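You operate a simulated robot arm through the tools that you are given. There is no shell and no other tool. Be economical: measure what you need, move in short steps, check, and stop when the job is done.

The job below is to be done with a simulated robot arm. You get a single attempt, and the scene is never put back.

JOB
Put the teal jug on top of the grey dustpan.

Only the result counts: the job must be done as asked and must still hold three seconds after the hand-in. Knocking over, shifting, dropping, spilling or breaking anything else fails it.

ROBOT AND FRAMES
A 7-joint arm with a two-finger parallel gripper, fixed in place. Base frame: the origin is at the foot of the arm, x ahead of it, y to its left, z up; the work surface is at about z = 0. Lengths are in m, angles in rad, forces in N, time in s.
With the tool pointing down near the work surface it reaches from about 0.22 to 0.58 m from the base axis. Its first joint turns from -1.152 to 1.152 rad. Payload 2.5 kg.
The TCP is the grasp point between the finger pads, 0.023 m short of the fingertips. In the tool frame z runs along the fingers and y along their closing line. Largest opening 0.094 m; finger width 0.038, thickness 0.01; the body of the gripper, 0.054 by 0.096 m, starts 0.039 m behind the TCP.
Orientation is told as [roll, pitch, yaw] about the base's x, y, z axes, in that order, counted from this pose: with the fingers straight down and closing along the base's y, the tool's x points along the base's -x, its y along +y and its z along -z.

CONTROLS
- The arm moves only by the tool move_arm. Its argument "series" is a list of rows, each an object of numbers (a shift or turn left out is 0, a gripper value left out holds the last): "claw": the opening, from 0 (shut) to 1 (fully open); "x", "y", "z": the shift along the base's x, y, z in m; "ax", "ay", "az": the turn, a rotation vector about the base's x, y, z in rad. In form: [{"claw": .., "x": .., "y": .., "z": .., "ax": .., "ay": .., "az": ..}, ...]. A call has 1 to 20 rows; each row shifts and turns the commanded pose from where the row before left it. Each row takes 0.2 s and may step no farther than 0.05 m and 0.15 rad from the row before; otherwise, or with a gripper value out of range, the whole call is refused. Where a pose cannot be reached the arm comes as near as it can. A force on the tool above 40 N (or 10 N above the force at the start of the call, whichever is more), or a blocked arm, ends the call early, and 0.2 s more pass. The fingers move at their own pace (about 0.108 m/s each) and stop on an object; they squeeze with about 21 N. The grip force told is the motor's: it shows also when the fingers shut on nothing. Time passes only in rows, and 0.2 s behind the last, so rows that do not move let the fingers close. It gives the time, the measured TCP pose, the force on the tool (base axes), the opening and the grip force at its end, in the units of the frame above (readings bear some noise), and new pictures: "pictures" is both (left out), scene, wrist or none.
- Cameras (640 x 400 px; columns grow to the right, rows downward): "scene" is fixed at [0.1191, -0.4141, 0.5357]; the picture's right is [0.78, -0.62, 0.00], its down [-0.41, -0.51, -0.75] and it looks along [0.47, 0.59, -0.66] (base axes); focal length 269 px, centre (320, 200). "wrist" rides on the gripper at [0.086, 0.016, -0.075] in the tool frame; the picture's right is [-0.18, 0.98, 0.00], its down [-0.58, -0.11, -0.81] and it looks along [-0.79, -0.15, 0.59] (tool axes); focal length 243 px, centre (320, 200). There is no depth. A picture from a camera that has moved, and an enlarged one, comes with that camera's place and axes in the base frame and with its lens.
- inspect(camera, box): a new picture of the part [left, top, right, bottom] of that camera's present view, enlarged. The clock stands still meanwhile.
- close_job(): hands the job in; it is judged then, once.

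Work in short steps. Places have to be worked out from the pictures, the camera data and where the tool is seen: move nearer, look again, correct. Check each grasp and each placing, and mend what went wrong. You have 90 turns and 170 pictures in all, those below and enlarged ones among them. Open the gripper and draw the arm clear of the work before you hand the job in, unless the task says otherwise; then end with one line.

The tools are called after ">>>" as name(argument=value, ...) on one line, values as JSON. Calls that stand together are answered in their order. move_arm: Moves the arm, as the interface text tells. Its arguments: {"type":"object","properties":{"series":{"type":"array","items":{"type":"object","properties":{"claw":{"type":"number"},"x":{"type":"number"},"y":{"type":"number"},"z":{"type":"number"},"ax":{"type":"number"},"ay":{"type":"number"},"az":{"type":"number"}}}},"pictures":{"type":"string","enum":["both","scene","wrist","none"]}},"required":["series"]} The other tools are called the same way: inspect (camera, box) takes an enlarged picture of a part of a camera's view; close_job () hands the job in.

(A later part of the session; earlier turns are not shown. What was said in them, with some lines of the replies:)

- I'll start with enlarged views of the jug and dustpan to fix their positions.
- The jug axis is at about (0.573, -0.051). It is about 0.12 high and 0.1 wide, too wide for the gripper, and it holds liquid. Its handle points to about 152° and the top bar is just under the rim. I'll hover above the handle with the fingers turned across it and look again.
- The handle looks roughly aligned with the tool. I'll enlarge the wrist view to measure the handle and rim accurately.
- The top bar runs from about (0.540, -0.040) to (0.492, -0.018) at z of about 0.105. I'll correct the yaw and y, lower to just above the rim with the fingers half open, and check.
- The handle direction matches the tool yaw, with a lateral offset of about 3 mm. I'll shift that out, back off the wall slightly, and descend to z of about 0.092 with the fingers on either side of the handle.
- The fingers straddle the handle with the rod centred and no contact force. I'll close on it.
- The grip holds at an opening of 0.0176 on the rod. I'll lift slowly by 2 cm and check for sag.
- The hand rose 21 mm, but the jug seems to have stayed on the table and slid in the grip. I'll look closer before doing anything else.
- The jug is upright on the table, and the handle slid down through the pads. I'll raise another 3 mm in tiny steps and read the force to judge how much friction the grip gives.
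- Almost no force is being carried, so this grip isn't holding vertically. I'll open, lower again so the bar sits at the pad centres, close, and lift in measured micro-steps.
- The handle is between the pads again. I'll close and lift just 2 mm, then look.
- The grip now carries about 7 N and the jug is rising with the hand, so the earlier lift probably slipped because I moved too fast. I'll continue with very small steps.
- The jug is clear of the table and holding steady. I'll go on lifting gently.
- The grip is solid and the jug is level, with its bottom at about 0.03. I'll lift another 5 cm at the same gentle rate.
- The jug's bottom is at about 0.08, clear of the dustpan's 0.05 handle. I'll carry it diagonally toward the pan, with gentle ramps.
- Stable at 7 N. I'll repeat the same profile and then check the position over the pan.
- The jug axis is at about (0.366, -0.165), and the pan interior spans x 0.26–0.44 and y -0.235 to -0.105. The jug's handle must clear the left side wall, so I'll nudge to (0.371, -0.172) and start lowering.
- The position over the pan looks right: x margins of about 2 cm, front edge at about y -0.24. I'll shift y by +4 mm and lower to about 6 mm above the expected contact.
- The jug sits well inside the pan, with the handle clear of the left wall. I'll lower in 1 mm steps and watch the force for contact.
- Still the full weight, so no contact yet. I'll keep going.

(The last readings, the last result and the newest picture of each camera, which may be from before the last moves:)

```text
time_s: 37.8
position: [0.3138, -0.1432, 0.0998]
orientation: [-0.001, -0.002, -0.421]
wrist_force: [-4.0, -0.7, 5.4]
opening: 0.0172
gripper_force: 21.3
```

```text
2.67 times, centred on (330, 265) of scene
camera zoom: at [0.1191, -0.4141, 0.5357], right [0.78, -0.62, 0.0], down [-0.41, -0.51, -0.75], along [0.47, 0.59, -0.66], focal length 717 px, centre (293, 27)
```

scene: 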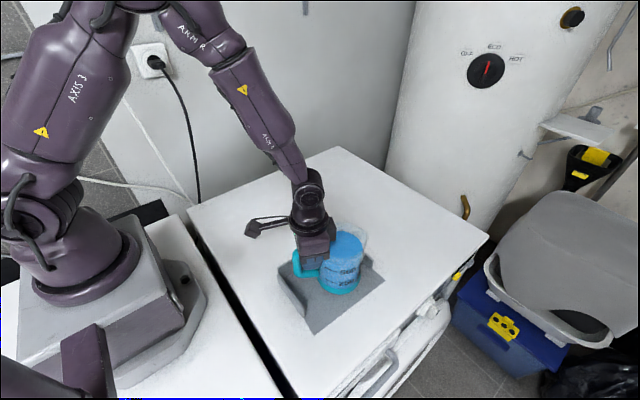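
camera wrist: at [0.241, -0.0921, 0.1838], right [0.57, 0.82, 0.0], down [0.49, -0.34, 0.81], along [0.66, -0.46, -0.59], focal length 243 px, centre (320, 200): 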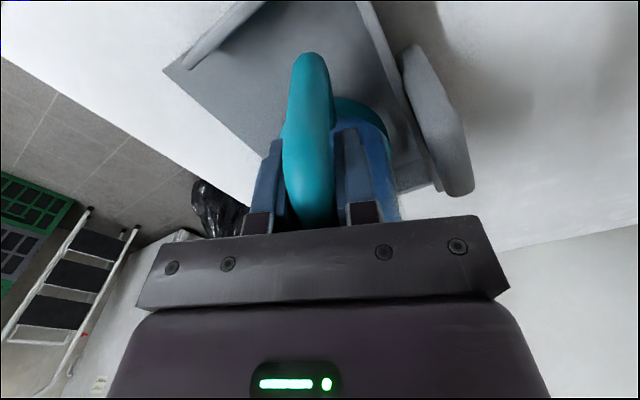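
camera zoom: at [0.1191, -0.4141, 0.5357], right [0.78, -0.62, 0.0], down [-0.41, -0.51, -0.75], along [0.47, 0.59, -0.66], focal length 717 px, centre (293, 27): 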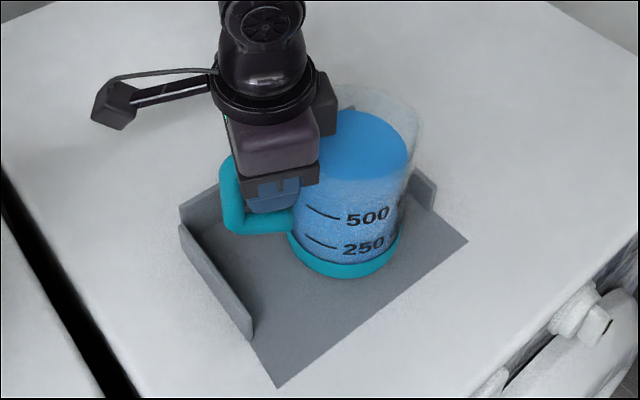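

The sign of the force flipped, so the jug is resting on the pan. I'll ease up slightly and open the fingers gradually.

>>> move_arm(series=[{"z": 0.0005}, {"claw": 0.25}, {"claw": 0.35}, {"claw": 0.5}, {}, {}])

>>> inspect(camera="scene", box=[260, 190, 400, 340])

```text
time_s: 39.2
position: [0.3133, -0.1417, 0.1]
orientation: [-0.002, -0.002, -0.42]
wrist_force: [0.3, 0.3, -0.2]
opening: 0.0469
gripper_force: 0.1
camera wrist: at [0.2406, -0.0918, 0.1754], right [0.57, 0.82, 0.0], down [0.49, -0.34, 0.81], along [0.66, -0.46, -0.59], focal length 243 px, centre (320, 200)
```

scene: 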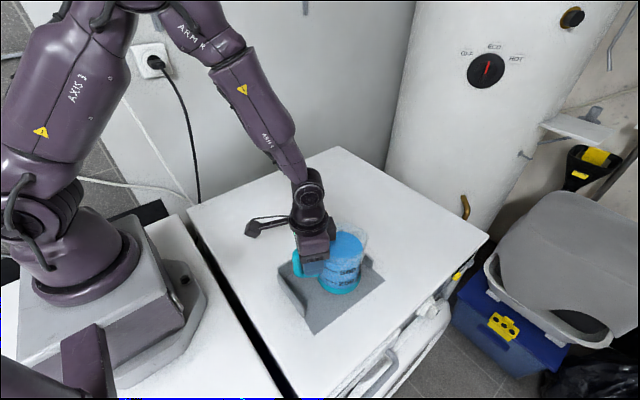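
wrist: 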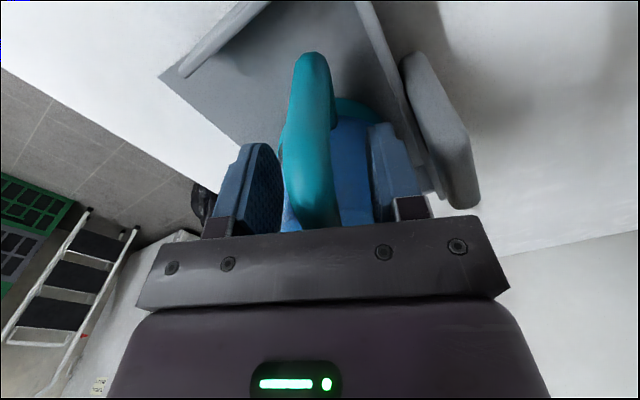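

```text
2.67 times, centred on (330, 265) of scene
camera zoom: at [0.1191, -0.4141, 0.5357], right [0.78, -0.62, 0.0], down [-0.41, -0.51, -0.75], along [0.47, 0.59, -0.66], focal length 717 px, centre (293, 27)
```

zoom: 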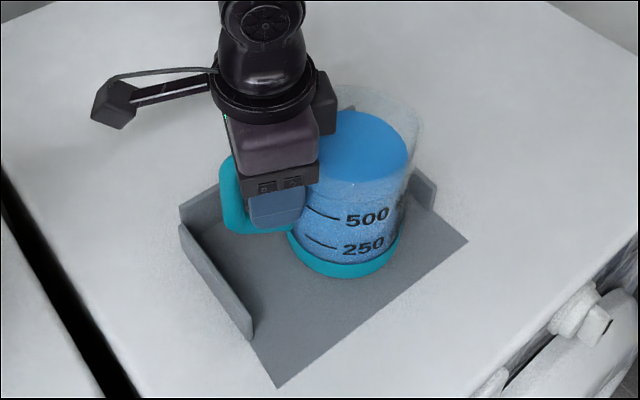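

The jug is released and has not moved. I'll go straight up, clear of it, and back toward the robot.

>>> move_arm(series=[{"z": 0.01}, {"z": 0.015}, {"z": 0.02}, {"z": 0.02}, {"z": 0.03}, {"z": 0.03}, {"z": 0.03}, {"y": 0.03, "z": 0.02}, {"y": 0.04}, {"y": 0.04}, {"y": 0.04}, {}, {}])

>>> inspect(camera="scene", box=[260, 190, 400, 340])

```text
time_s: 42.0
position: [0.3154, 0.0078, 0.2754]
orientation: [0.001, -0.001, -0.423]
wrist_force: [0.2, 0.2, 0.6]
opening: 0.047
gripper_force: 0.0
camera wrist: at [0.2411, 0.0581, 0.3506], right [0.57, 0.82, 0.0], down [0.49, -0.34, 0.81], along [0.66, -0.46, -0.59], focal length 243 px, centre (320, 200)
```

scene: 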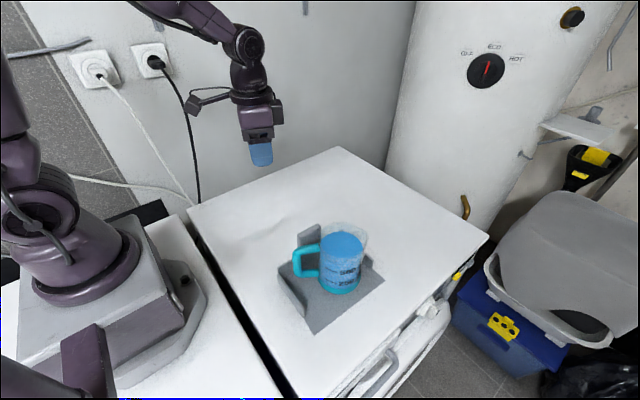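
wrist: 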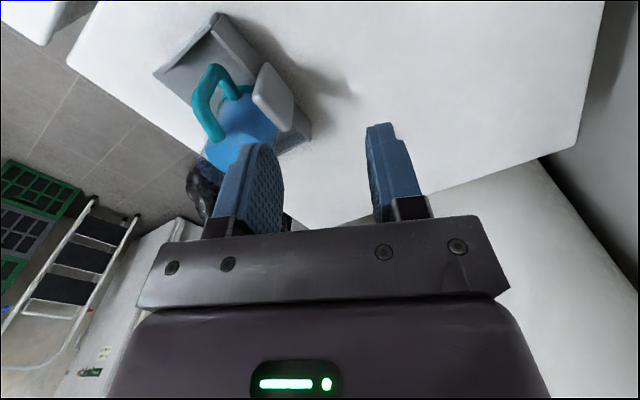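

```text
2.67 times, centred on (330, 265) of scene
camera zoom: at [0.1191, -0.4141, 0.5357], right [0.78, -0.62, 0.0], down [-0.41, -0.51, -0.75], along [0.47, 0.59, -0.66], focal length 717 px, centre (293, 27)
```

zoom: 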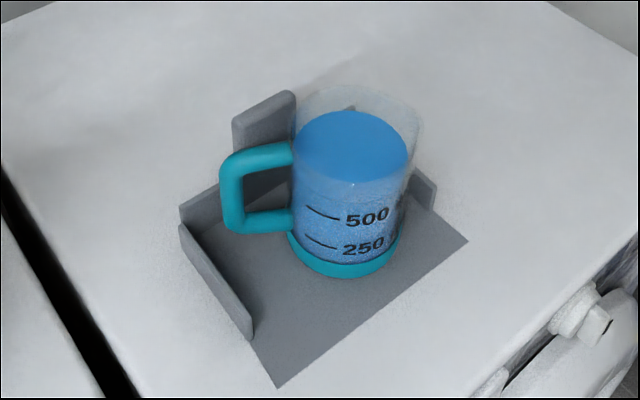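

The jug stands upright in the dustpan with its liquid intact, the pan has not moved, and the arm is clear, so I'm handing in.

>>> close_job()

```text
The job is handed in.
```

The teal jug is standing upright on the grey dustpan with no spill visible, the gripper is open and the arm is clear. My first lift slipped and moved the jug a few millimetres on the table before the second grip held.
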